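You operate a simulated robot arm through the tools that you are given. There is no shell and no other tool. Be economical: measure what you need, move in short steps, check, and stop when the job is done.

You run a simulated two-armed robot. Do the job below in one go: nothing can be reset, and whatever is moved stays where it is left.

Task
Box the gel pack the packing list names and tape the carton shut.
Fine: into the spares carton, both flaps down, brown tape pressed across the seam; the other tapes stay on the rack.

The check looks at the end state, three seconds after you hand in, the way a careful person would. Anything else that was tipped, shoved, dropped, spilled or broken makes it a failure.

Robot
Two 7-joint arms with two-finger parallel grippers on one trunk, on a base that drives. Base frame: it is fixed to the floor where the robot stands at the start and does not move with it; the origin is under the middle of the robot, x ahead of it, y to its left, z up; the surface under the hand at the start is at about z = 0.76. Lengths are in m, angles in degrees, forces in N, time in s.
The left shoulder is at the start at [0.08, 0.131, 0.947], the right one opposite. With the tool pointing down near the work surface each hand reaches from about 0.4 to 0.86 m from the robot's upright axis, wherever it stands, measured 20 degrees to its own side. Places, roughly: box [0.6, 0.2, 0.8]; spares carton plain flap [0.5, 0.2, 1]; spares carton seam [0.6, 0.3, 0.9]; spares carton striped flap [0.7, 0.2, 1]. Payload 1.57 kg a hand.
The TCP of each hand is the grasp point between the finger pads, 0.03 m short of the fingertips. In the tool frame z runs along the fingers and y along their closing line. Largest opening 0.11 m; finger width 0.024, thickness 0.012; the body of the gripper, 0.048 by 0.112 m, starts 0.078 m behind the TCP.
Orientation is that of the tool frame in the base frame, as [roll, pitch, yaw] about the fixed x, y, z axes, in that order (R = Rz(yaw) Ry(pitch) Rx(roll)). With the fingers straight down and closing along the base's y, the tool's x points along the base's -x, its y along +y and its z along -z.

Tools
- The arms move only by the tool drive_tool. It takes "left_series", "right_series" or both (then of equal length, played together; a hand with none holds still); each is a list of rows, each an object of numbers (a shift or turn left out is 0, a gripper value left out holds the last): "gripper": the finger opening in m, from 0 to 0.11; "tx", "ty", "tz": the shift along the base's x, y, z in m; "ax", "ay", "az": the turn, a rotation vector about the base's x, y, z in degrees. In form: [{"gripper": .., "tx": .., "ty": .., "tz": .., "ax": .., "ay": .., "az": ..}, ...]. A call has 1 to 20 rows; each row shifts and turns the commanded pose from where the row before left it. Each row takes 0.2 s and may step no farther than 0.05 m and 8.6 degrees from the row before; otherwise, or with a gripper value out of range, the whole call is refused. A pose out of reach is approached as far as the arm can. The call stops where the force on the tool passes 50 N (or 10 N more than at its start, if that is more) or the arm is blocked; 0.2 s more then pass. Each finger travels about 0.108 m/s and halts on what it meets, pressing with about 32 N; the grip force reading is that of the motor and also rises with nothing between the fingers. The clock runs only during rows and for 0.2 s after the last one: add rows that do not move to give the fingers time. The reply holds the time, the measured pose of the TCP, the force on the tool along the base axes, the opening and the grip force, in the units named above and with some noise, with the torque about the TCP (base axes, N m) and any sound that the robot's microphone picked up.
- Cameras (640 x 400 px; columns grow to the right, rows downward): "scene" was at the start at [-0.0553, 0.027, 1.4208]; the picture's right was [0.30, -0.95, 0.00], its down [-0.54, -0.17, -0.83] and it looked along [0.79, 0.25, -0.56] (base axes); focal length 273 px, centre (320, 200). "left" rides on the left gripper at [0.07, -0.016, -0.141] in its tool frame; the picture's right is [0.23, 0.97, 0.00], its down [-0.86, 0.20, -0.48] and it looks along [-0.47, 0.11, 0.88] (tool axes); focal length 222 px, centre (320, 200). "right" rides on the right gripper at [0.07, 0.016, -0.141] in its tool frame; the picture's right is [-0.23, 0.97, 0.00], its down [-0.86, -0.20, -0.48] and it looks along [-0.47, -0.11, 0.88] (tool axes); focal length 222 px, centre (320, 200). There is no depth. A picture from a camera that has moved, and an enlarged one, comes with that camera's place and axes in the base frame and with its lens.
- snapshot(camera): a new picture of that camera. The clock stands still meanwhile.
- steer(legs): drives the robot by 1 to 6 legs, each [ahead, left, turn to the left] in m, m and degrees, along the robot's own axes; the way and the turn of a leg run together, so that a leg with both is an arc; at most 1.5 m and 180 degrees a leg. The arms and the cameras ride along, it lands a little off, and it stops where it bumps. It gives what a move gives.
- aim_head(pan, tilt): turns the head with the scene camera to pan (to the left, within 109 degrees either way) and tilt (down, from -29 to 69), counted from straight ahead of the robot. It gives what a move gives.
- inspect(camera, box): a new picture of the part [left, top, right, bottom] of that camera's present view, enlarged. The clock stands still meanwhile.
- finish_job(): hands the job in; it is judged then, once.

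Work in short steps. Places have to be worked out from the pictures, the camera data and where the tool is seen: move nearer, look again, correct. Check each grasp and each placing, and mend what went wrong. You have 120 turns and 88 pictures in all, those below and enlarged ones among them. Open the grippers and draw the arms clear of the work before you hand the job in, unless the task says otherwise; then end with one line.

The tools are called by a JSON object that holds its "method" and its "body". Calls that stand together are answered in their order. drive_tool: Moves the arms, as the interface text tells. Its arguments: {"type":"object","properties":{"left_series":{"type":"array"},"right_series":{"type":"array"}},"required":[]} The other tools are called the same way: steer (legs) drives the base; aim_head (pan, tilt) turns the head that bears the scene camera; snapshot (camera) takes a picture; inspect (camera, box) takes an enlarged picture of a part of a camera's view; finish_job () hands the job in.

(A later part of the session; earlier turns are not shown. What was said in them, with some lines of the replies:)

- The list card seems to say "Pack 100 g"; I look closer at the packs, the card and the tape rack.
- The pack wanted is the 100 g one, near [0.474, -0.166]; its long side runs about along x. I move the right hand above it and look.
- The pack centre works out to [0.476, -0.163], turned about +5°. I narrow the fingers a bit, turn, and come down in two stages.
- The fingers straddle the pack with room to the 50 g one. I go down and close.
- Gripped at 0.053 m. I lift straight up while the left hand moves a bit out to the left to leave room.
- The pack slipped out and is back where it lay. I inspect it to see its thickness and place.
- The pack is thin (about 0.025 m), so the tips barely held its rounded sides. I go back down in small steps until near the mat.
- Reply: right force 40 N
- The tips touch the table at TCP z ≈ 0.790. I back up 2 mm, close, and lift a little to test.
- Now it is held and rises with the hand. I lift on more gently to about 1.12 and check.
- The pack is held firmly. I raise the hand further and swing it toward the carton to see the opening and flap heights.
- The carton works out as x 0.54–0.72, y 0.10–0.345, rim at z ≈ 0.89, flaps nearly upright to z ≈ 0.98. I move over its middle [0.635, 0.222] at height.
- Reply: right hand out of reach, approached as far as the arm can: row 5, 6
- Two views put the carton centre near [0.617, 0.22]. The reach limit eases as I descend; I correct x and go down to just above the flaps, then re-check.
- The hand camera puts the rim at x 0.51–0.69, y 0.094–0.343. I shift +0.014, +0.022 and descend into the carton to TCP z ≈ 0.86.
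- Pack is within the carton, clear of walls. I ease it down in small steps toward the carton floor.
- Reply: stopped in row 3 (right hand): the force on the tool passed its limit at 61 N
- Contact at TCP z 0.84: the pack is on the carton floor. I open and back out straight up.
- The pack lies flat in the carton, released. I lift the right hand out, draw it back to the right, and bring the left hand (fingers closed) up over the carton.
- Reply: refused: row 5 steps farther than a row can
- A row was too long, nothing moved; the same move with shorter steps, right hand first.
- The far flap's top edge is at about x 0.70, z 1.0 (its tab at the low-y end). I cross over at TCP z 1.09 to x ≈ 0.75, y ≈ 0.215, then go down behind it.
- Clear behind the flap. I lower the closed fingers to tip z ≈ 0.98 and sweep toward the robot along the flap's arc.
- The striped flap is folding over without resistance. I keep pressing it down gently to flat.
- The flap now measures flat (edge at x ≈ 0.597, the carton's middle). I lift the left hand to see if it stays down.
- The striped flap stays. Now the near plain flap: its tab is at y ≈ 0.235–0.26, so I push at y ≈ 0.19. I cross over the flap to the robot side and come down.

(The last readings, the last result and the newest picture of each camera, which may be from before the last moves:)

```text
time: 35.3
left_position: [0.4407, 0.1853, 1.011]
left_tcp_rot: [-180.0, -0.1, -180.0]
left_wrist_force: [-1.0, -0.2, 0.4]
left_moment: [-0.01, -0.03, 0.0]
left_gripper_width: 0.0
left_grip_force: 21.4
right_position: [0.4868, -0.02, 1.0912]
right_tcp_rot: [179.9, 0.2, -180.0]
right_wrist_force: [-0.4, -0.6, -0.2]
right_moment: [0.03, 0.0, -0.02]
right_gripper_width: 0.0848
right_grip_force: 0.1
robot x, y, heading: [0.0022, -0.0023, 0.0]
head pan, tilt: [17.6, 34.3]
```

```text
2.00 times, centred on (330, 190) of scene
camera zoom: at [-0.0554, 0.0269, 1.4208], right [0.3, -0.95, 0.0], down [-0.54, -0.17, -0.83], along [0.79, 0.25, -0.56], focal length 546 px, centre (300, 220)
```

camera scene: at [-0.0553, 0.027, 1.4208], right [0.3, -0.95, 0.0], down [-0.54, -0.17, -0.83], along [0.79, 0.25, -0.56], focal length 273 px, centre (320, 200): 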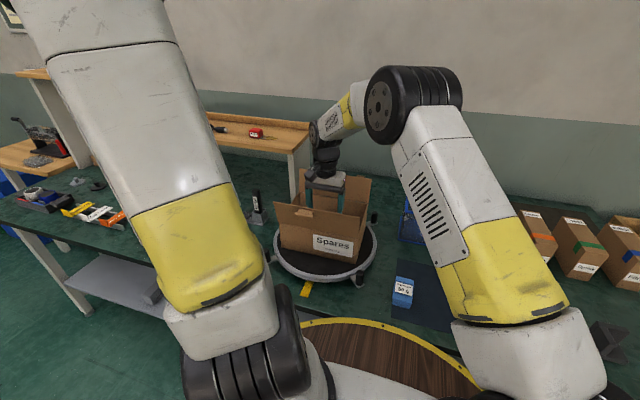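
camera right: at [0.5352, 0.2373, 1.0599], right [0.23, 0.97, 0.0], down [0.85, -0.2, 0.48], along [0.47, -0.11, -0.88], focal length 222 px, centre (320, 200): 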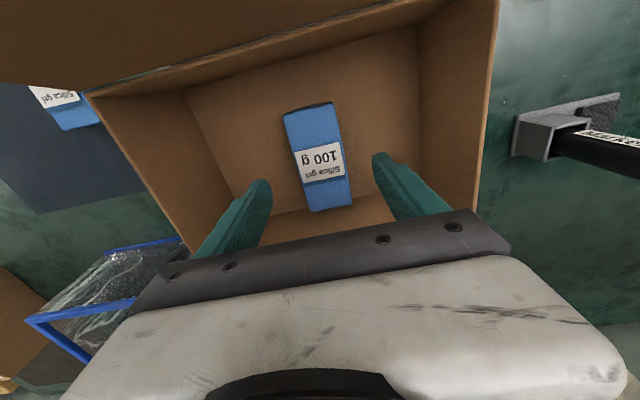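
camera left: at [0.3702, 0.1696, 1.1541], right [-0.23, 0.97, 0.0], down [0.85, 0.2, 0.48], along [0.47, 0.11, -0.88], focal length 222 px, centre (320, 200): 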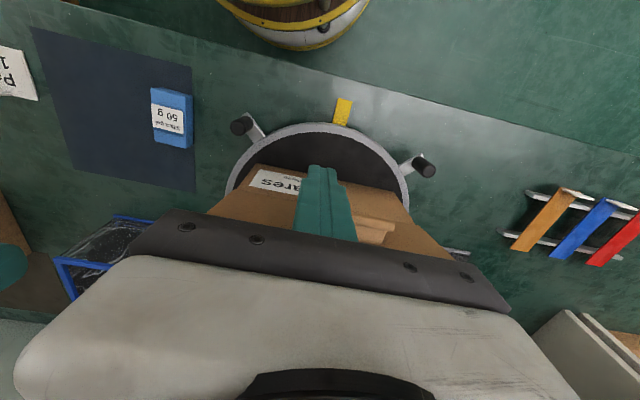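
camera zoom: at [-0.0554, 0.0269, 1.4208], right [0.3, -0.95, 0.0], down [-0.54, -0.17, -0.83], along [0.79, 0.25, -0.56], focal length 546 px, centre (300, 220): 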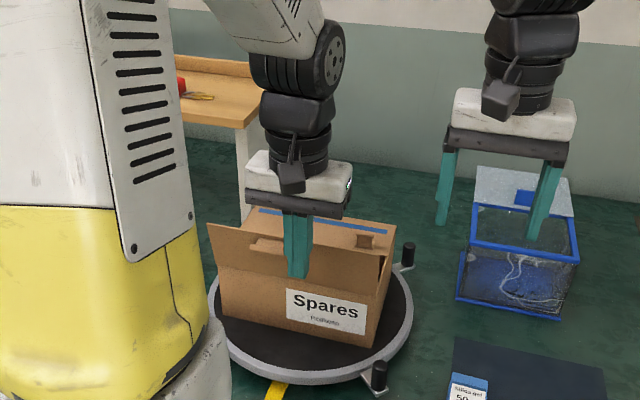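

Finger is in front of the plain flap beside its tab. I sweep it inward along the arc.

{"method": "drive_tool", "body": {"left_series": [{"tx": 0.015, "ty": -0.008}, {"tx": 0.015}, {"tx": 0.015}, {"tx": 0.015}, {"tx": 0.015, "tz": -0.003}, {"tx": 0.015, "tz": -0.006}, {"tx": 0.014, "tz": -0.009}, {"tx": 0.012, "tz": -0.012}, {"tx": 0.008, "tz": -0.012}, {"tx": 0.004, "tz": -0.012}, {"tx": 0.002, "tz": -0.007}, {"tz": -0.004}, {}]}}

{"method": "snapshot", "body": {"camera": "left"}}

{"method": "inspect", "body": {"camera": "scene", "box": [250, 90, 410, 290]}}

```text
time: 38.1
left_position: [0.5732, 0.1791, 0.9466]
left_tcp_rot: [-180.0, 0.0, 180.0]
left_wrist_force: [-0.5, 0.2, 0.2]
left_moment: [-0.03, 0.01, 0.0]
left_gripper_width: 0.0
left_grip_force: 21.5
right_position: [0.4881, -0.0195, 1.0908]
right_tcp_rot: [179.8, 0.2, -180.0]
right_wrist_force: [0.0, -0.6, -0.9]
right_moment: [-0.03, -0.01, 0.02]
right_gripper_width: 0.0849
right_grip_force: 0.2
robot x, y, heading: [-0.0004, 0.0032, 0.2]
head pan, tilt: [17.6, 34.3]
```

```text
50 pictures are left
camera left: at [0.5032, 0.1624, 1.0896], right [-0.23, 0.97, 0.0], down [0.86, 0.2, 0.48], along [0.47, 0.11, -0.88], focal length 222 px, centre (320, 200)
```

left: 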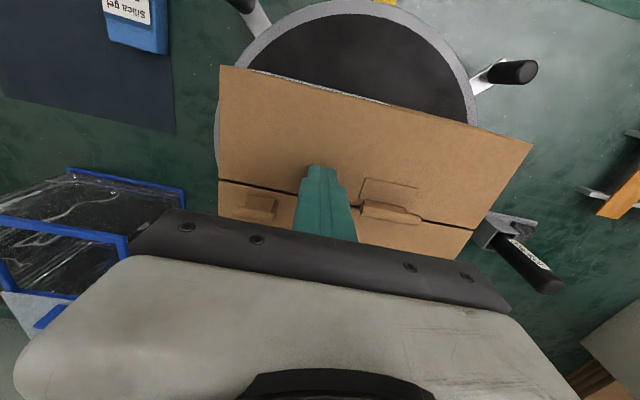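

```text
2.00 times, centred on (330, 190) of scene
camera zoom: at [-0.0553, 0.0269, 1.4208], right [0.3, -0.95, 0.0], down [-0.54, -0.17, -0.83], along [0.79, 0.25, -0.56], focal length 546 px, centre (300, 220)
```

zoom: 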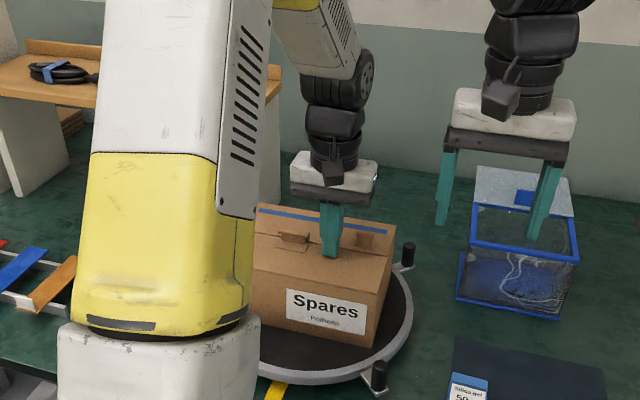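

Both flaps are flat, seam at x ≈ 0.597; tabs lie at y ≈ 0.115–0.15 and 0.22–0.265. I raise the left hand and move to the tape rack to look at the brown strip.

{"method": "drive_tool", "body": {"left_series": [{"tz": 0.04}, {"tz": 0.045}, {"tz": 0.045}, {"ty": 0.045, "tx": -0.02, "gripper": 0.06}, {"ty": 0.045, "tx": -0.02}, {"ty": 0.045, "tx": -0.02}, {"ty": 0.045, "tx": -0.02}, {"ty": 0.045, "tx": -0.01}, {"ty": 0.045}, {"ty": 0.045}, {"ty": 0.045}, {"ty": 0.045}, {"ty": 0.045}, {"ty": 0.03}, {"tz": -0.04}, {"tz": -0.04}, {}]}}

{"method": "snapshot", "body": {"camera": "left"}}

{"method": "inspect", "body": {"camera": "scene", "box": [230, 140, 410, 300]}}

```text
time: 41.7
left_position: [0.4816, 0.6599, 0.9955]
left_tcp_rot: [-179.9, -0.1, -179.9]
left_wrist_force: [0.0, -0.4, 1.6]
left_moment: [-0.01, 0.0, 0.04]
left_gripper_width: 0.0599
left_grip_force: 0.1
right_position: [0.4874, -0.0196, 1.0919]
right_tcp_rot: [179.9, 0.2, -180.0]
right_wrist_force: [0.6, 0.8, -0.5]
right_moment: [-0.02, -0.02, 0.02]
right_gripper_width: 0.085
right_grip_force: 0.0
robot x, y, heading: [0.0038, 0.0024, 0.0]
head pan, tilt: [17.6, 34.3]
```

```text
48 pictures are left
camera left: at [0.4111, 0.6433, 1.1392], right [-0.23, 0.97, 0.0], down [0.86, 0.2, 0.48], along [0.47, 0.11, -0.88], focal length 222 px, centre (320, 200)
```

left: 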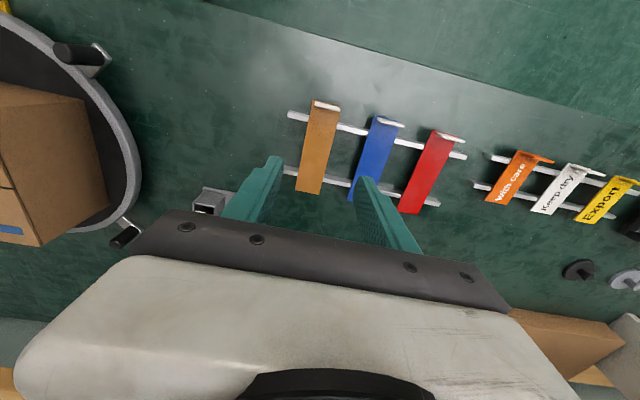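

```text
2.50 times, centred on (320, 220) of scene
camera zoom: at [-0.0554, 0.027, 1.4208], right [0.3, -0.95, 0.0], down [-0.54, -0.17, -0.83], along [0.79, 0.25, -0.56], focal length 683 px, centre (320, 150)
```

zoom: 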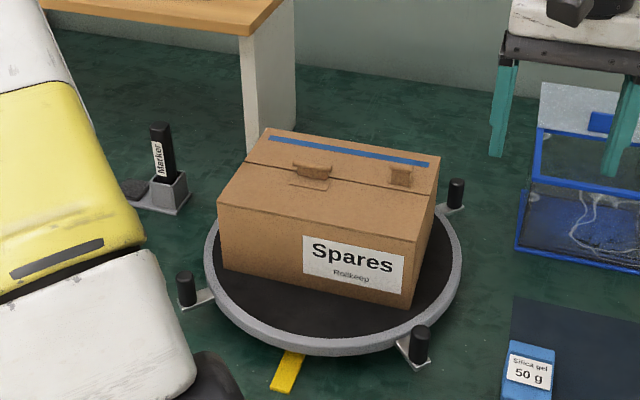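

Both flaps stay shut. Closer look at the tape strips and their gripping tabs.

{"method": "inspect", "body": {"camera": "left", "box": [260, 80, 480, 225]}}

{"method": "aim_head", "body": {"pan": 45, "tilt": 40}}

{"method": "snapshot", "body": {"camera": "scene"}}

```text
2.76 times, centred on (370, 152) of left
camera zoom: at [0.4111, 0.6433, 1.1392], right [-0.23, 0.97, 0.0], down [0.86, 0.2, 0.48], along [0.47, 0.11, -0.88], focal length 613 px, centre (182, 331)
```

zoom: 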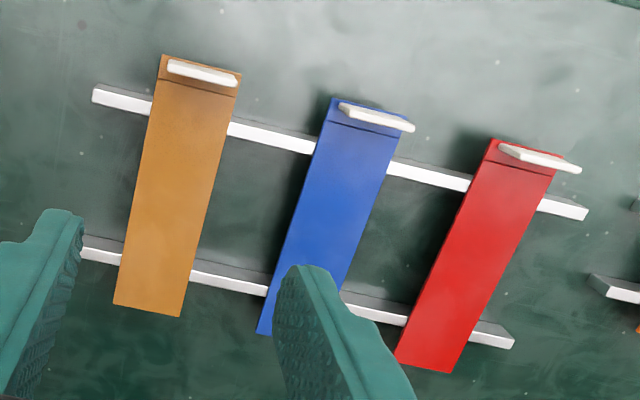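

```text
time: 42.6
left_position: [0.4803, 0.6591, 0.9971]
left_tcp_rot: [180.0, 0.0, 180.0]
left_wrist_force: [0.7, 0.2, -0.2]
left_moment: [0.01, 0.01, 0.03]
left_gripper_width: 0.0602
left_grip_force: 0.0
right_position: [0.4864, -0.0186, 1.091]
right_tcp_rot: [179.9, 0.1, 180.0]
right_wrist_force: [-0.4, 0.4, -0.6]
right_moment: [-0.03, 0.02, 0.03]
right_gripper_width: 0.085
right_grip_force: 0.1
robot x, y, heading: [-0.0023, 0.0001, -0.0]
head pan, tilt: [45.0, 40.0]
```

```text
45 pictures are left
camera scene: at [-0.0795, 0.0603, 1.4122], right [0.71, -0.71, 0.0], down [-0.46, -0.45, -0.77], along [0.54, 0.54, -0.64], focal length 273 px, centre (320, 200)
```

scene: 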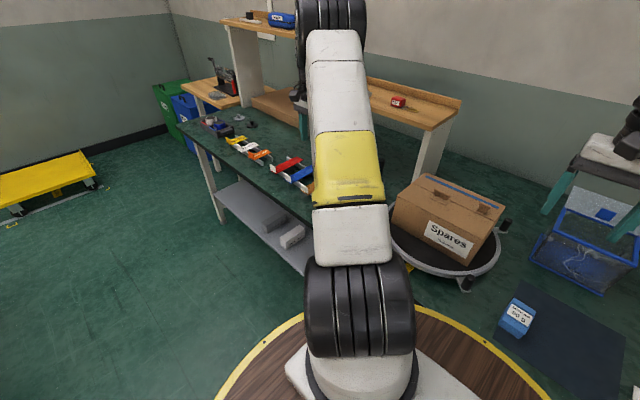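

The brown strip runs along x from ≈0.435 to 0.59 at y ≈ 0.663, with an upright white fin at its near end ([0.4435, 0.663, ~0.79]). I turn the hand 90° so the fingers can pinch the fin along x, and move above it.

{"method": "drive_tool", "body": {"left_series": [{"az": 8.5, "tx": -0.004}, {"az": 8.5, "tx": -0.004}, {"az": 8.5, "tx": -0.004}, {"az": 8.5, "tx": -0.004}, {"az": 8.5, "tx": -0.004}, {"az": 8.5, "tx": -0.004}, {"az": 8.5, "tx": -0.004}, {"az": 8.5, "tx": -0.004}, {"az": 8.5, "tx": -0.005}, {"az": 8.5}, {"az": 5, "ty": 0.003}, {"tz": -0.04}, {"tz": -0.04}, {}]}}

{"method": "snapshot", "body": {"camera": "left"}}

```text
time: 45.6
left_position: [0.4446, 0.6608, 0.9183]
left_tcp_rot: [180.0, 0.0, -90.0]
left_wrist_force: [0.8, -0.3, -0.5]
left_moment: [0.01, 0.01, 0.04]
left_gripper_width: 0.0602
left_grip_force: 0.0
right_position: [0.4866, -0.0184, 1.091]
right_tcp_rot: [179.9, 0.2, -179.9]
right_wrist_force: [-0.8, -0.2, -0.7]
right_moment: [-0.01, -0.01, -0.03]
right_gripper_width: 0.0852
right_grip_force: 0.1
robot x, y, heading: [0.0022, -0.0003, -0.2]
head pan, tilt: [45.0, 40.0]
```

```text
44 pictures are left
camera left: at [0.4611, 0.5907, 1.0608], right [-0.97, -0.23, 0.0], down [-0.2, 0.85, 0.48], along [-0.11, 0.47, -0.88], focal length 222 px, centre (320, 200)
```

left: 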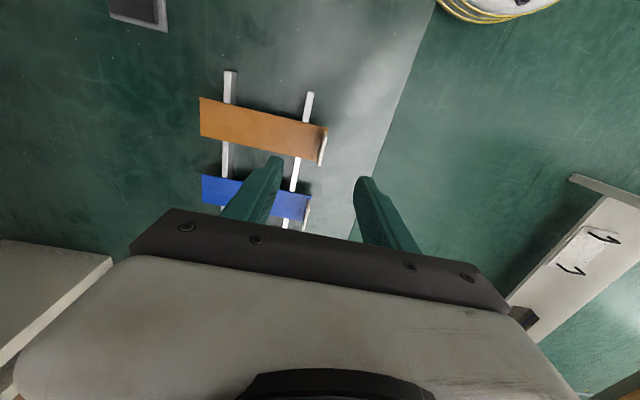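

Fin again fixes at [0.440, 0.664]. A zoom to judge its height, then I descend.

{"method": "inspect", "body": {"camera": "left", "box": [180, 60, 380, 240]}}

```text
2.22 times, centred on (280, 150) of left
camera zoom: at [0.4611, 0.5907, 1.0608], right [-0.97, -0.23, 0.0], down [-0.2, 0.85, 0.48], along [-0.11, 0.47, -0.88], focal length 494 px, centre (409, 311)
```

zoom: 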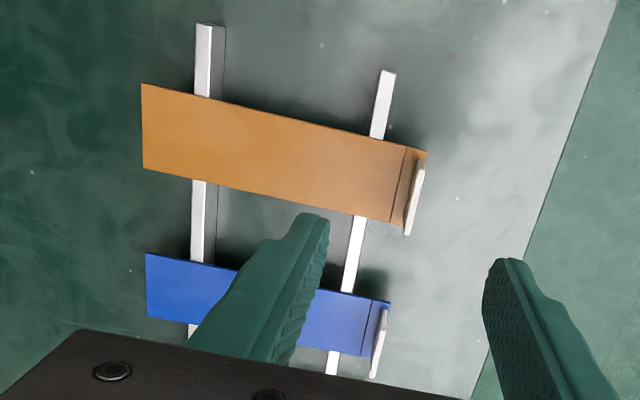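

I centre on the fin [0.440, 0.664], narrow to 0.035 and descend to TCP z 0.83, then look.

{"method": "drive_tool", "body": {"left_series": [{"gripper": 0.035, "tx": -0.004, "ty": 0.003, "tz": -0.03}, {"tz": -0.03}, {"tz": -0.02}, {"tz": -0.008}, {}]}}

{"method": "snapshot", "body": {"camera": "left"}}

```text
time: 46.8
left_position: [0.4404, 0.6644, 0.8291]
left_tcp_rot: [-180.0, 0.0, -90.0]
left_wrist_force: [-0.5, -0.1, -0.5]
left_moment: [0.0, -0.02, -0.04]
left_gripper_width: 0.035
left_grip_force: 0.0
right_position: [0.4869, -0.0192, 1.0915]
right_tcp_rot: [180.0, 0.2, -180.0]
right_wrist_force: [0.6, -0.4, 0.9]
right_moment: [0.0, -0.04, -0.03]
right_gripper_width: 0.0848
right_grip_force: 0.0
robot x, y, heading: [0.0016, 0.0018, 0.1]
head pan, tilt: [45.0, 40.0]
```

```text
42 pictures are left
camera left: at [0.4565, 0.5945, 0.9715], right [-0.97, -0.23, 0.0], down [-0.2, 0.86, 0.48], along [-0.11, 0.47, -0.88], focal length 222 px, centre (320, 200)
```

left: 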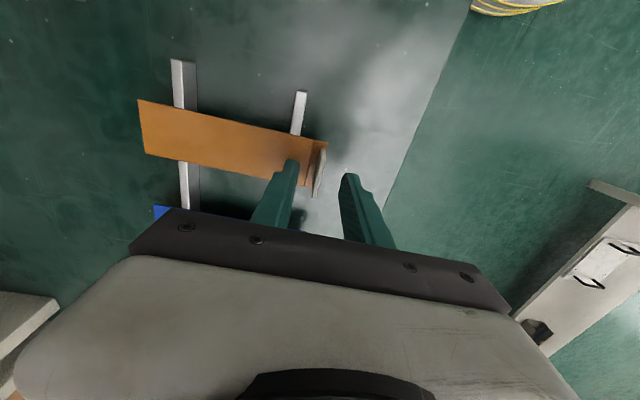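

The fin is between the fingers. Down in small steps to about z 0.815.

{"method": "drive_tool", "body": {"left_series": [{"tz": -0.006}, {"tz": -0.004}, {"tz": -0.003}, {}]}}

{"method": "inspect", "body": {"camera": "left", "box": [220, 110, 420, 235]}}

```text
time: 47.8
left_position: [0.4403, 0.6638, 0.8171]
left_tcp_rot: [180.0, 0.0, -90.0]
left_wrist_force: [-0.6, 0.1, 0.6]
left_moment: [-0.01, -0.02, 0.0]
left_gripper_width: 0.0348
left_grip_force: 0.0
right_position: [0.4873, -0.0185, 1.0911]
right_tcp_rot: [179.9, 0.2, -180.0]
right_wrist_force: [-0.3, 0.0, 1.2]
right_moment: [0.02, 0.0, -0.02]
right_gripper_width: 0.0851
right_grip_force: 0.0
robot x, y, heading: [0.0028, -0.0028, 0.1]
head pan, tilt: [45.0, 40.0]
```

```text
3.20 times, centred on (320, 172) of left
camera zoom: at [0.457, 0.5942, 0.959], right [-0.97, -0.23, 0.0], down [-0.2, 0.86, 0.48], along [-0.11, 0.47, -0.88], focal length 711 px, centre (320, 288)
```

zoom: 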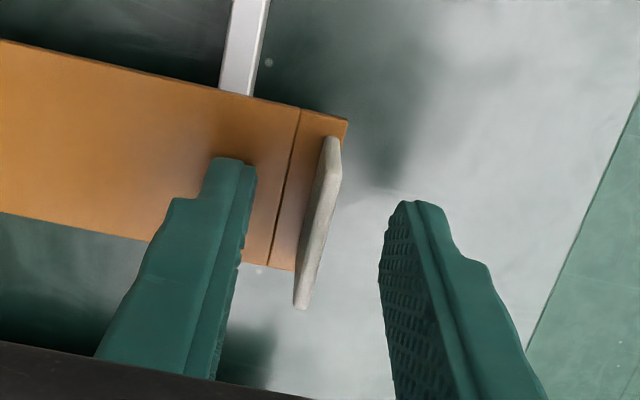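

No contact yet and well centred; 6 mm lower, then close on the fin.

{"method": "drive_tool", "body": {"left_series": [{"tz": -0.003}, {"tz": -0.003}, {}]}}

{"method": "drive_tool", "body": {"left_series": [{"gripper": 0.015}, {"gripper": 0.0}, {}, {}]}}

{"method": "inspect", "body": {"camera": "left", "box": [220, 110, 420, 235]}}

```text
time: 48.6
left_position: [0.4419, 0.665, 0.8128]
left_tcp_rot: [-179.7, 0.2, -90.0]
left_wrist_force: [-1.2, -4.1, 30.1]
left_moment: [-0.16, -0.67, -0.1]
left_gripper_width: 0.0337
left_grip_force: 0.1
right_position: [0.4864, -0.0204, 1.0909]
right_tcp_rot: [179.8, 0.3, 180.0]
right_wrist_force: [1.2, 0.0, -1.0]
right_moment: [-0.02, -0.01, -0.03]
right_gripper_width: 0.0849
right_grip_force: 0.0
robot x, y, heading: [0.0012, -0.0025, -0.1]
head pan, tilt: [45.0, 40.0]
```

```text
time: 49.6
left_position: [0.4392, 0.6654, 0.8121]
left_tcp_rot: [180.0, 0.3, -89.9]
left_wrist_force: [-8.8, -0.1, 36.7]
left_moment: [-0.11, -0.66, 0.01]
left_gripper_width: 0.0032
left_grip_force: 24.2
right_position: [0.4873, -0.0197, 1.0933]
right_tcp_rot: [179.7, 0.3, -180.0]
right_wrist_force: [0.2, 0.6, -0.2]
right_moment: [-0.03, 0.0, 0.01]
right_gripper_width: 0.085
right_grip_force: 0.1
robot x, y, heading: [-0.0008, 0.0005, -0.0]
head pan, tilt: [45.0, 40.0]
```

```text
3.20 times, centred on (320, 172) of left
camera zoom: at [0.4549, 0.595, 0.9548], right [-0.97, -0.23, 0.0], down [-0.2, 0.85, 0.48], along [-0.11, 0.47, -0.88], focal length 711 px, centre (320, 288)
```

zoom: 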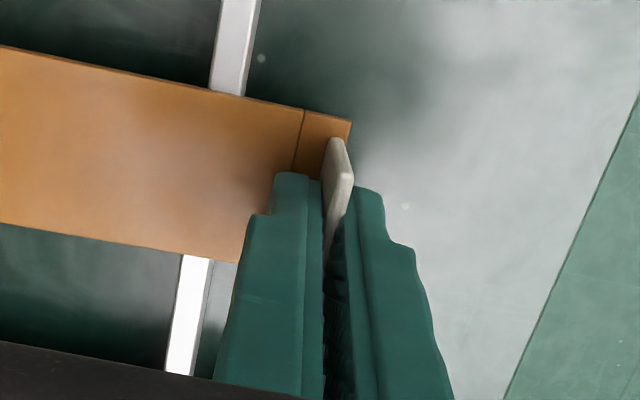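

The fin is pinched (0.003 m). I lift slowly straight up and check.

{"method": "drive_tool", "body": {"left_series": [{"tz": 0.003}, {"tz": 0.01}, {"tz": 0.02}, {"tz": 0.03}, {"tz": 0.03}, {}]}}

{"method": "snapshot", "body": {"camera": "left"}}

{"method": "snapshot", "body": {"camera": "scene"}}

```text
time: 51.0
left_position: [0.4402, 0.6641, 0.9038]
left_tcp_rot: [180.0, 0.0, -90.0]
left_wrist_force: [0.5, 0.3, 0.1]
left_moment: [0.03, 0.0, 0.05]
left_gripper_width: 0.0023
left_grip_force: 23.7
right_position: [0.487, -0.0193, 1.0919]
right_tcp_rot: [179.9, 0.3, -180.0]
right_wrist_force: [-0.9, 0.1, 1.0]
right_moment: [0.0, -0.02, -0.03]
right_gripper_width: 0.0851
right_grip_force: 0.0
robot x, y, heading: [-0.0024, 0.0035, 0.1]
head pan, tilt: [45.0, 40.0]
```

```text
39 pictures are left
camera left: at [0.4562, 0.5949, 1.0458], right [-0.97, -0.23, 0.0], down [-0.2, 0.86, 0.48], along [-0.11, 0.47, -0.88], focal length 222 px, centre (320, 200)
```

left: 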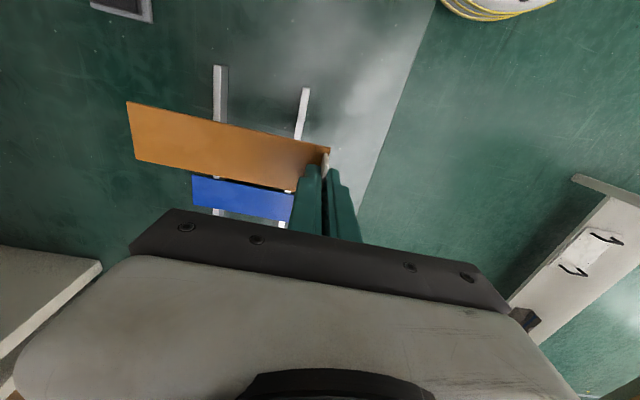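

```text
38 pictures are left
camera scene: at [-0.0795, 0.0604, 1.4122], right [0.71, -0.71, 0.0], down [-0.45, -0.45, -0.77], along [0.54, 0.54, -0.64], focal length 273 px, centre (320, 200)
```

scene: 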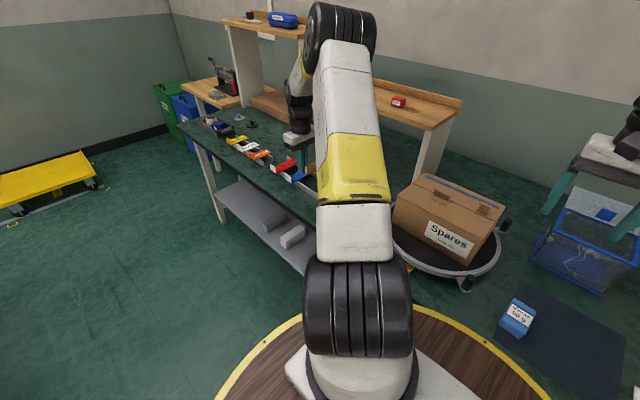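

The tape is held level. I raise to z ≈ 1.05 and carry it over the carton to about [0.523, 0.30], keeping its yaw.

{"method": "drive_tool", "body": {"left_series": [{"tz": 0.045}, {"tz": 0.045}, {"tz": 0.045}, {"tz": 0.02, "ty": -0.03}, {"ty": -0.04, "tx": 0.01}, {"ty": -0.04, "tx": 0.01}, {"ty": -0.04, "tx": 0.01}, {"ty": -0.04, "tx": 0.01}, {"ty": -0.04, "tx": 0.01}, {"ty": -0.04, "tx": 0.01}, {"ty": -0.04, "tx": 0.012}, {"ty": -0.035, "tx": 0.01}, {"ty": -0.02}, {}]}}

{"method": "snapshot", "body": {"camera": "left"}}

{"method": "aim_head", "body": {"pan": 17.6, "tilt": 34.3}}

{"method": "snapshot", "body": {"camera": "scene"}}

```text
time: 54.0
left_position: [0.5237, 0.2982, 1.0593]
left_tcp_rot: [-179.9, 0.0, -90.0]
left_wrist_force: [-0.8, 0.4, -0.2]
left_moment: [-0.01, 0.03, -0.01]
left_gripper_width: 0.0026
left_grip_force: 24.2
right_position: [0.4868, -0.0206, 1.0914]
right_tcp_rot: [179.9, 0.1, 180.0]
right_wrist_force: [0.5, 0.0, 0.3]
right_moment: [-0.03, 0.01, 0.02]
right_gripper_width: 0.0852
right_grip_force: 0.1
robot x, y, heading: [0.0011, 0.001, 0.0]
head pan, tilt: [45.0, 40.0]
```

```text
37 pictures are left
camera left: at [0.5397, 0.229, 1.2016], right [-0.97, -0.23, 0.0], down [-0.2, 0.86, 0.48], along [-0.11, 0.47, -0.88], focal length 222 px, centre (320, 200)
```

left: 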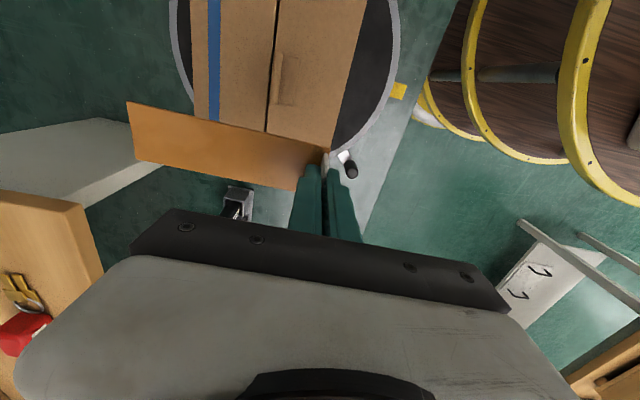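

```text
time: 54.9
left_position: [0.5229, 0.299, 1.0588]
left_tcp_rot: [180.0, 0.0, -90.0]
left_wrist_force: [-1.0, 0.3, 0.2]
left_moment: [-0.01, 0.02, -0.01]
left_gripper_width: 0.0025
left_grip_force: 23.9
right_position: [0.4861, -0.0198, 1.0919]
right_tcp_rot: [179.9, 0.2, -180.0]
right_wrist_force: [0.5, -0.3, -0.6]
right_moment: [-0.01, -0.04, -0.01]
right_gripper_width: 0.0851
right_grip_force: 0.1
robot x, y, heading: [-0.0006, -0.0003, -0.2]
head pan, tilt: [17.6, 34.3]
```

```text
36 pictures are left
camera scene: at [-0.0554, 0.027, 1.4208], right [0.3, -0.95, 0.0], down [-0.54, -0.17, -0.83], along [0.79, 0.25, -0.56], focal length 273 px, centre (320, 200)
```

scene: 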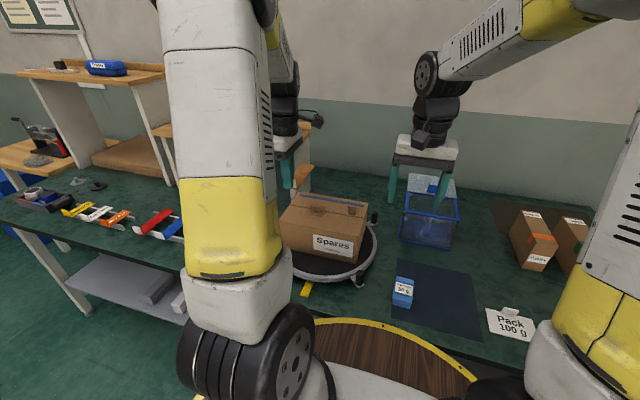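

Seam at x ≈ 0.595, tab ends at y ≈ 0.264, so the strip at y 0.278–0.32 is clear of it. I lower to z ≈ 0.965 and look.

{"method": "drive_tool", "body": {"left_series": [{"tz": -0.03, "tx": -0.002}, {"tz": -0.03}, {"tz": -0.02}, {"tz": -0.014}, {}]}}

{"method": "snapshot", "body": {"camera": "left"}}

```text
time: 56.1
left_position: [0.5208, 0.3, 0.9644]
left_tcp_rot: [-180.0, 0.0, -90.0]
left_wrist_force: [0.5, -0.4, -0.2]
left_moment: [-0.01, 0.03, -0.01]
left_gripper_width: 0.0024
left_grip_force: 23.2
right_position: [0.487, -0.0198, 1.0909]
right_tcp_rot: [179.9, 0.2, -180.0]
right_wrist_force: [0.2, 0.9, 0.8]
right_moment: [0.02, -0.06, -0.01]
right_gripper_width: 0.0849
right_grip_force: 0.1
robot x, y, heading: [-0.0031, 0.0007, 0.2]
head pan, tilt: [17.6, 34.3]
```

```text
35 pictures are left
camera left: at [0.5373, 0.2301, 1.1077], right [-0.97, -0.23, 0.0], down [-0.2, 0.86, 0.48], along [-0.11, 0.47, -0.88], focal length 222 px, centre (320, 200)
```

left: 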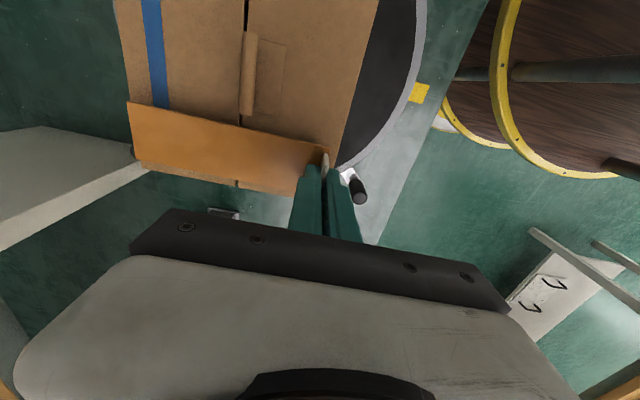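

The strip sits between tab and carton end with about 1 cm each side. I lower it in small steps to contact.

{"method": "drive_tool", "body": {"left_series": [{"tz": -0.006}, {"tz": -0.004}, {"tz": -0.003}, {"tz": -0.002}, {}]}}

{"method": "snapshot", "body": {"camera": "left"}}

{"method": "inspect", "body": {"camera": "scene", "box": [250, 150, 410, 250]}}

```text
time: 57.3
left_position: [0.5214, 0.3002, 0.9502]
left_tcp_rot: [-180.0, 0.0, -90.0]
left_wrist_force: [-0.9, 1.1, 0.0]
left_moment: [0.05, 0.03, -0.03]
left_gripper_width: 0.0022
left_grip_force: 23.7
right_position: [0.4874, -0.0186, 1.0913]
right_tcp_rot: [180.0, 0.2, -179.9]
right_wrist_force: [0.2, 0.5, 0.8]
right_moment: [-0.01, -0.01, -0.01]
right_gripper_width: 0.0851
right_grip_force: 0.0
robot x, y, heading: [-0.0033, -0.0015, -0.0]
head pan, tilt: [17.6, 34.3]
```

```text
34 pictures are left
camera left: at [0.5368, 0.23, 1.0922], right [-0.97, -0.23, 0.0], down [-0.2, 0.86, 0.48], along [-0.11, 0.47, -0.88], focal length 222 px, centre (320, 200)
```

left: 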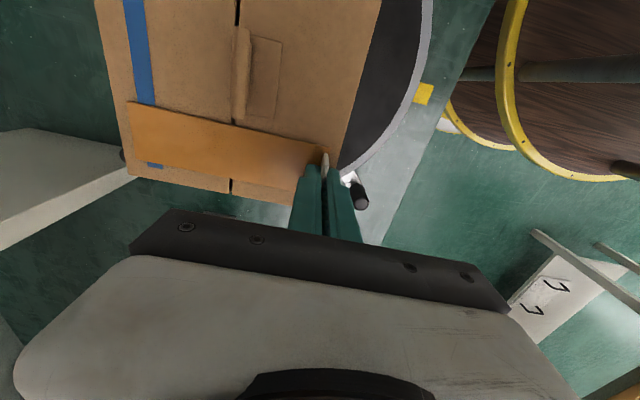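

```text
4.00 times, centred on (330, 200) of scene
camera zoom: at [-0.0553, 0.0269, 1.4208], right [0.3, -0.95, 0.0], down [-0.54, -0.17, -0.83], along [0.79, 0.25, -0.56], focal length 1092 px, centre (280, 200)
```

zoom: 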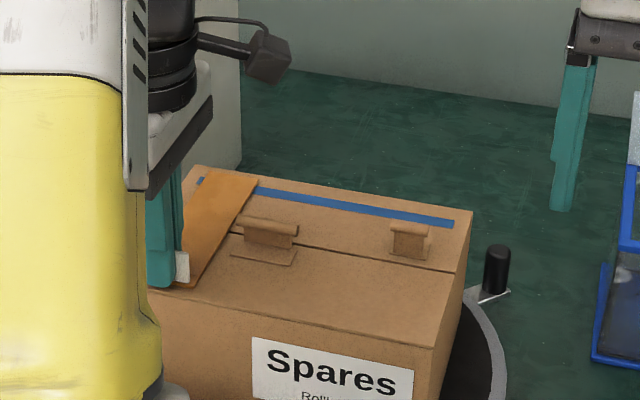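

Slightly above still; I shift 4 mm away from the tab and continue down until contact force shows.

{"method": "drive_tool", "body": {"left_series": [{"ty": 0.004}, {"tz": -0.002}, {"tz": -0.002}, {}]}}

```text
time: 58.3
left_position: [0.5201, 0.3044, 0.9489]
left_tcp_rot: [-179.8, 0.1, -89.9]
left_wrist_force: [-4.2, 3.2, 31.8]
left_moment: [0.07, -0.1, 0.05]
left_gripper_width: 0.0027
left_grip_force: 23.9
right_position: [0.4867, -0.0194, 1.0919]
right_tcp_rot: [179.9, 0.3, -180.0]
right_wrist_force: [0.2, 0.5, -0.3]
right_moment: [0.0, 0.0, -0.02]
right_gripper_width: 0.085
right_grip_force: 0.1
robot x, y, heading: [-0.0014, -0.0019, 0.1]
head pan, tilt: [17.6, 34.3]
```

Contact with ~32 N at the near end. I ease off 1.5 mm, open, and lift away to check that the strip stays.

{"method": "drive_tool", "body": {"left_series": [{"tz": 0.002}, {"gripper": 0.03}, {"gripper": 0.04}, {}, {"tz": 0.02}, {"tz": 0.04}, {"tz": 0.03}, {}]}}

{"method": "snapshot", "body": {"camera": "left"}}

{"method": "inspect", "body": {"camera": "scene", "box": [250, 150, 410, 250]}}

```text
time: 60.1
left_position: [0.522, 0.3041, 1.0379]
left_tcp_rot: [179.9, 0.1, -90.0]
left_wrist_force: [-0.1, 1.4, 0.1]
left_moment: [0.03, 0.02, 0.01]
left_gripper_width: 0.04
left_grip_force: 0.0
right_position: [0.4872, -0.0205, 1.0911]
right_tcp_rot: [179.8, 0.1, -180.0]
right_wrist_force: [0.0, -0.3, 0.1]
right_moment: [-0.03, 0.03, 0.05]
right_gripper_width: 0.085
right_grip_force: 0.0
robot x, y, heading: [-0.0021, -0.0009, 0.2]
head pan, tilt: [17.6, 34.3]
```

```text
32 pictures are left
camera left: at [0.5387, 0.234, 1.1806], right [-0.97, -0.23, 0.0], down [-0.2, 0.86, 0.48], along [-0.11, 0.47, -0.88], focal length 222 px, centre (320, 200)
```

left: 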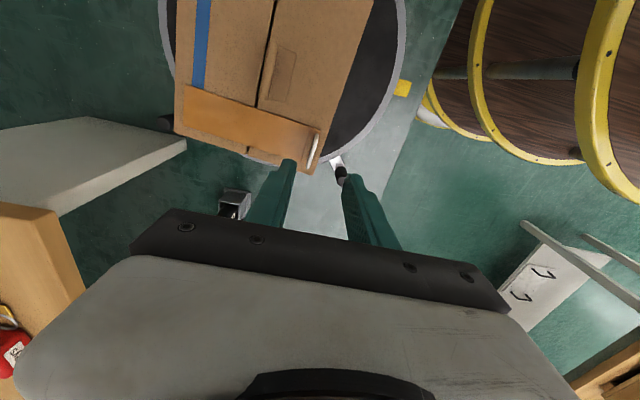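

```text
4.00 times, centred on (330, 200) of scene
camera zoom: at [-0.0553, 0.0269, 1.4208], right [0.3, -0.95, 0.0], down [-0.54, -0.17, -0.83], along [0.79, 0.25, -0.56], focal length 1092 px, centre (280, 200)
```

zoom: 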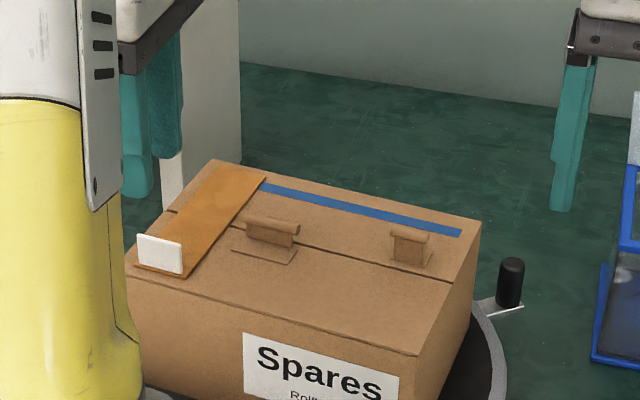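

The strip lies across the seam at y ≈ 0.305, clear of the tab; the turntable turned by a couple of degrees only. Now I close the fingers and press the tape down at the seam and on both flaps.

{"method": "drive_tool", "body": {"left_series": [{"gripper": 0.0, "tx": 0.03}, {"tx": 0.03}, {"tx": 0.015}, {"tz": -0.04}, {"tz": -0.035}, {"tz": -0.008}, {"tz": -0.004}, {"tz": -0.002}, {}]}}

```text
time: 62.1
left_position: [0.5969, 0.3023, 0.9492]
left_tcp_rot: [-180.0, 0.0, -90.1]
left_wrist_force: [1.3, 1.0, -0.7]
left_moment: [0.02, 0.0, -0.03]
left_gripper_width: 0.0
left_grip_force: 20.7
right_position: [0.4865, -0.0198, 1.0923]
right_tcp_rot: [-180.0, 0.1, 179.9]
right_wrist_force: [0.0, 0.9, -0.1]
right_moment: [0.04, 0.01, -0.03]
right_gripper_width: 0.0852
right_grip_force: 0.1
robot x, y, heading: [-0.0005, 0.0009, -0.1]
head pan, tilt: [17.6, 34.3]
```

Not in contact yet; I lower in 1–2 mm steps to press.

{"method": "drive_tool", "body": {"left_series": [{"tz": -0.002}, {"tz": -0.002}, {"tz": -0.001}, {}, {}]}}

{"method": "inspect", "body": {"camera": "left", "box": [160, 0, 480, 240]}}

```text
time: 63.0
left_position: [0.5985, 0.303, 0.9478]
left_tcp_rot: [-179.3, 0.1, -90.2]
left_wrist_force: [-1.1, -1.5, 14.7]
left_moment: [-0.04, 0.01, -0.15]
left_gripper_width: 0.0
left_grip_force: 21.2
right_position: [0.4865, -0.0204, 1.0919]
right_tcp_rot: [179.8, 0.3, 180.0]
right_wrist_force: [-0.4, -0.2, 0.6]
right_moment: [-0.02, -0.01, -0.02]
right_gripper_width: 0.0849
right_grip_force: 0.1
robot x, y, heading: [-0.0029, 0.0018, -0.0]
head pan, tilt: [17.6, 34.3]
stopped in row 4 (left hand): the force on the tool passed its limit at 52 N (the readings are from after the stop); the commanded pose is now the measured one
```

```text
1.67 times, centred on (320, 120) of left
camera zoom: at [0.613, 0.2339, 1.091], right [-0.97, -0.22, -0.01], down [-0.2, 0.86, 0.48], along [-0.1, 0.47, -0.88], focal length 370 px, centre (320, 333)
```

zoom: 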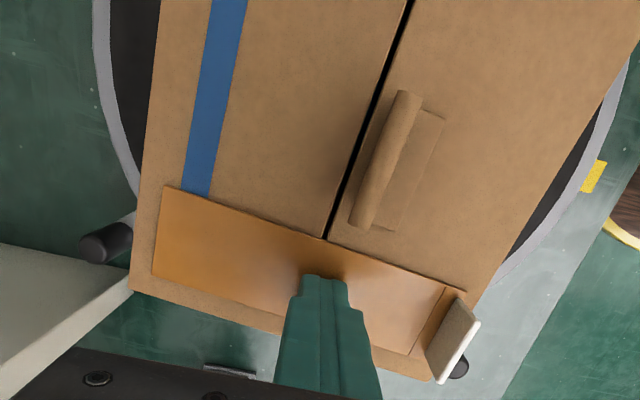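

Pressed at ~50 N right over the seam. I repeat on the far-flap half and the near-flap half.

{"method": "drive_tool", "body": {"left_series": [{"tz": 0.012}, {"tx": 0.04}, {"tz": -0.009}, {"tz": -0.002}, {"tz": -0.002}, {"tz": -0.001}, {}]}}

{"method": "drive_tool", "body": {"left_series": [{"tz": 0.012}, {"tx": -0.04}, {"tx": -0.038}, {"tz": -0.009}, {"tz": -0.002}, {"tz": -0.002}, {"tz": -0.001}, {}]}}

```text
time: 64.6
left_position: [0.639, 0.3041, 0.946]
left_tcp_rot: [-179.2, 0.2, -90.1]
left_wrist_force: [-1.6, 2.9, 46.8]
left_moment: [-0.05, 0.08, -0.19]
left_gripper_width: 0.0002
left_grip_force: 20.9
right_position: [0.4857, -0.02, 1.0916]
right_tcp_rot: [179.8, 0.3, 179.9]
right_wrist_force: [-0.3, 0.3, 0.5]
right_moment: [0.01, 0.0, 0.02]
right_gripper_width: 0.085
right_grip_force: 0.1
robot x, y, heading: [-0.0031, -0.0003, 0.1]
head pan, tilt: [17.6, 34.3]
```

```text
time: 66.1
left_position: [0.5636, 0.3048, 0.948]
left_tcp_rot: [-179.0, 0.2, -90.1]
left_wrist_force: [-0.8, -0.4, 17.4]
left_moment: [-0.07, 0.04, -0.07]
left_gripper_width: 0.0
left_grip_force: 21.1
right_position: [0.487, -0.0193, 1.091]
right_tcp_rot: [179.9, 0.2, 180.0]
right_wrist_force: [-0.5, -0.5, 1.0]
right_moment: [0.0, -0.05, 0.01]
right_gripper_width: 0.085
right_grip_force: 0.1
robot x, y, heading: [0.0003, 0.0014, -0.1]
head pan, tilt: [17.6, 34.3]
stopped in row 7 (left hand): the force on the tool passed its limit at 61 N (the readings are from after the stop); the commanded pose is now the measured one
```

All three spots are pressed. I lift the left hand away, open it, and draw both arms clear for a final look.

{"method": "drive_tool", "body": {"left_series": [{"tz": 0.03}, {"tz": 0.045}, {"tz": 0.045}, {"tz": 0.03, "gripper": 0.08}, {"ty": 0.04, "tx": -0.02}, {"ty": 0.04, "tx": -0.02}, {"ty": 0.04, "tx": -0.02}, {"ty": 0.04, "tx": -0.02}, {"ty": 0.04, "tx": -0.02}, {}, {}]}}

{"method": "snapshot", "body": {"camera": "scene"}}

{"method": "inspect", "body": {"camera": "scene", "box": [230, 140, 410, 300]}}

{"method": "snapshot", "body": {"camera": "left"}}

```text
time: 68.5
left_position: [0.4601, 0.5069, 1.0968]
left_tcp_rot: [-179.2, 0.1, -90.2]
left_wrist_force: [0.8, 0.5, 0.0]
left_moment: [-0.01, 0.01, 0.01]
left_gripper_width: 0.0799
left_grip_force: 0.0
right_position: [0.485, -0.0189, 1.0916]
right_tcp_rot: [179.9, 0.2, -180.0]
right_wrist_force: [-0.2, 0.2, -0.4]
right_moment: [0.0, -0.05, 0.02]
right_gripper_width: 0.085
right_grip_force: 0.1
robot x, y, heading: [-0.001, 0.0031, -0.4]
head pan, tilt: [17.6, 34.3]
```

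```text
29 pictures are left
camera scene: at [-0.0555, 0.0269, 1.4208], right [0.3, -0.95, 0.0], down [-0.54, -0.17, -0.83], along [0.79, 0.25, -0.56], focal length 273 px, centre (320, 200)
```

scene: 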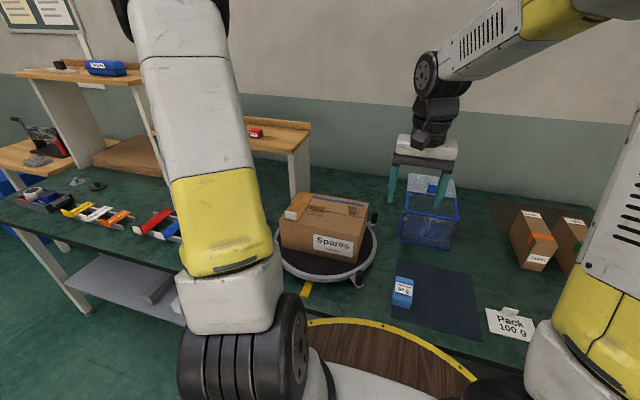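

```text
2.50 times, centred on (320, 220) of scene
camera zoom: at [-0.0555, 0.0269, 1.4208], right [0.3, -0.95, 0.0], down [-0.54, -0.17, -0.83], along [0.79, 0.25, -0.56], focal length 683 px, centre (320, 150)
```

zoom: 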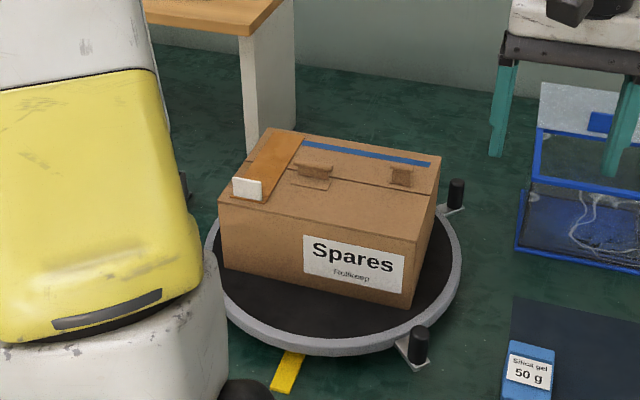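

```text
27 pictures are left
camera left: at [0.4743, 0.437, 1.2396], right [-0.97, -0.22, -0.01], down [-0.2, 0.86, 0.48], along [-0.1, 0.47, -0.88], focal length 222 px, centre (320, 200)
```

left: 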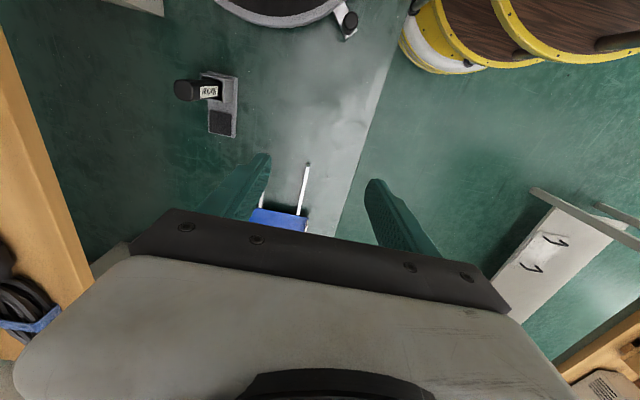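

The carton is shut with the brown tape flat across the seam, the other tapes are on the rack, the 50 g pack is untouched and both hands are open and clear. I hand in.

{"method": "finish_job", "body": {}}

```text
The job is handed in.
```

I boxed the 100 g gel pack the list names in the spares carton, closed both flaps and pressed the brown tape across the seam; the other tapes are still on the rack.
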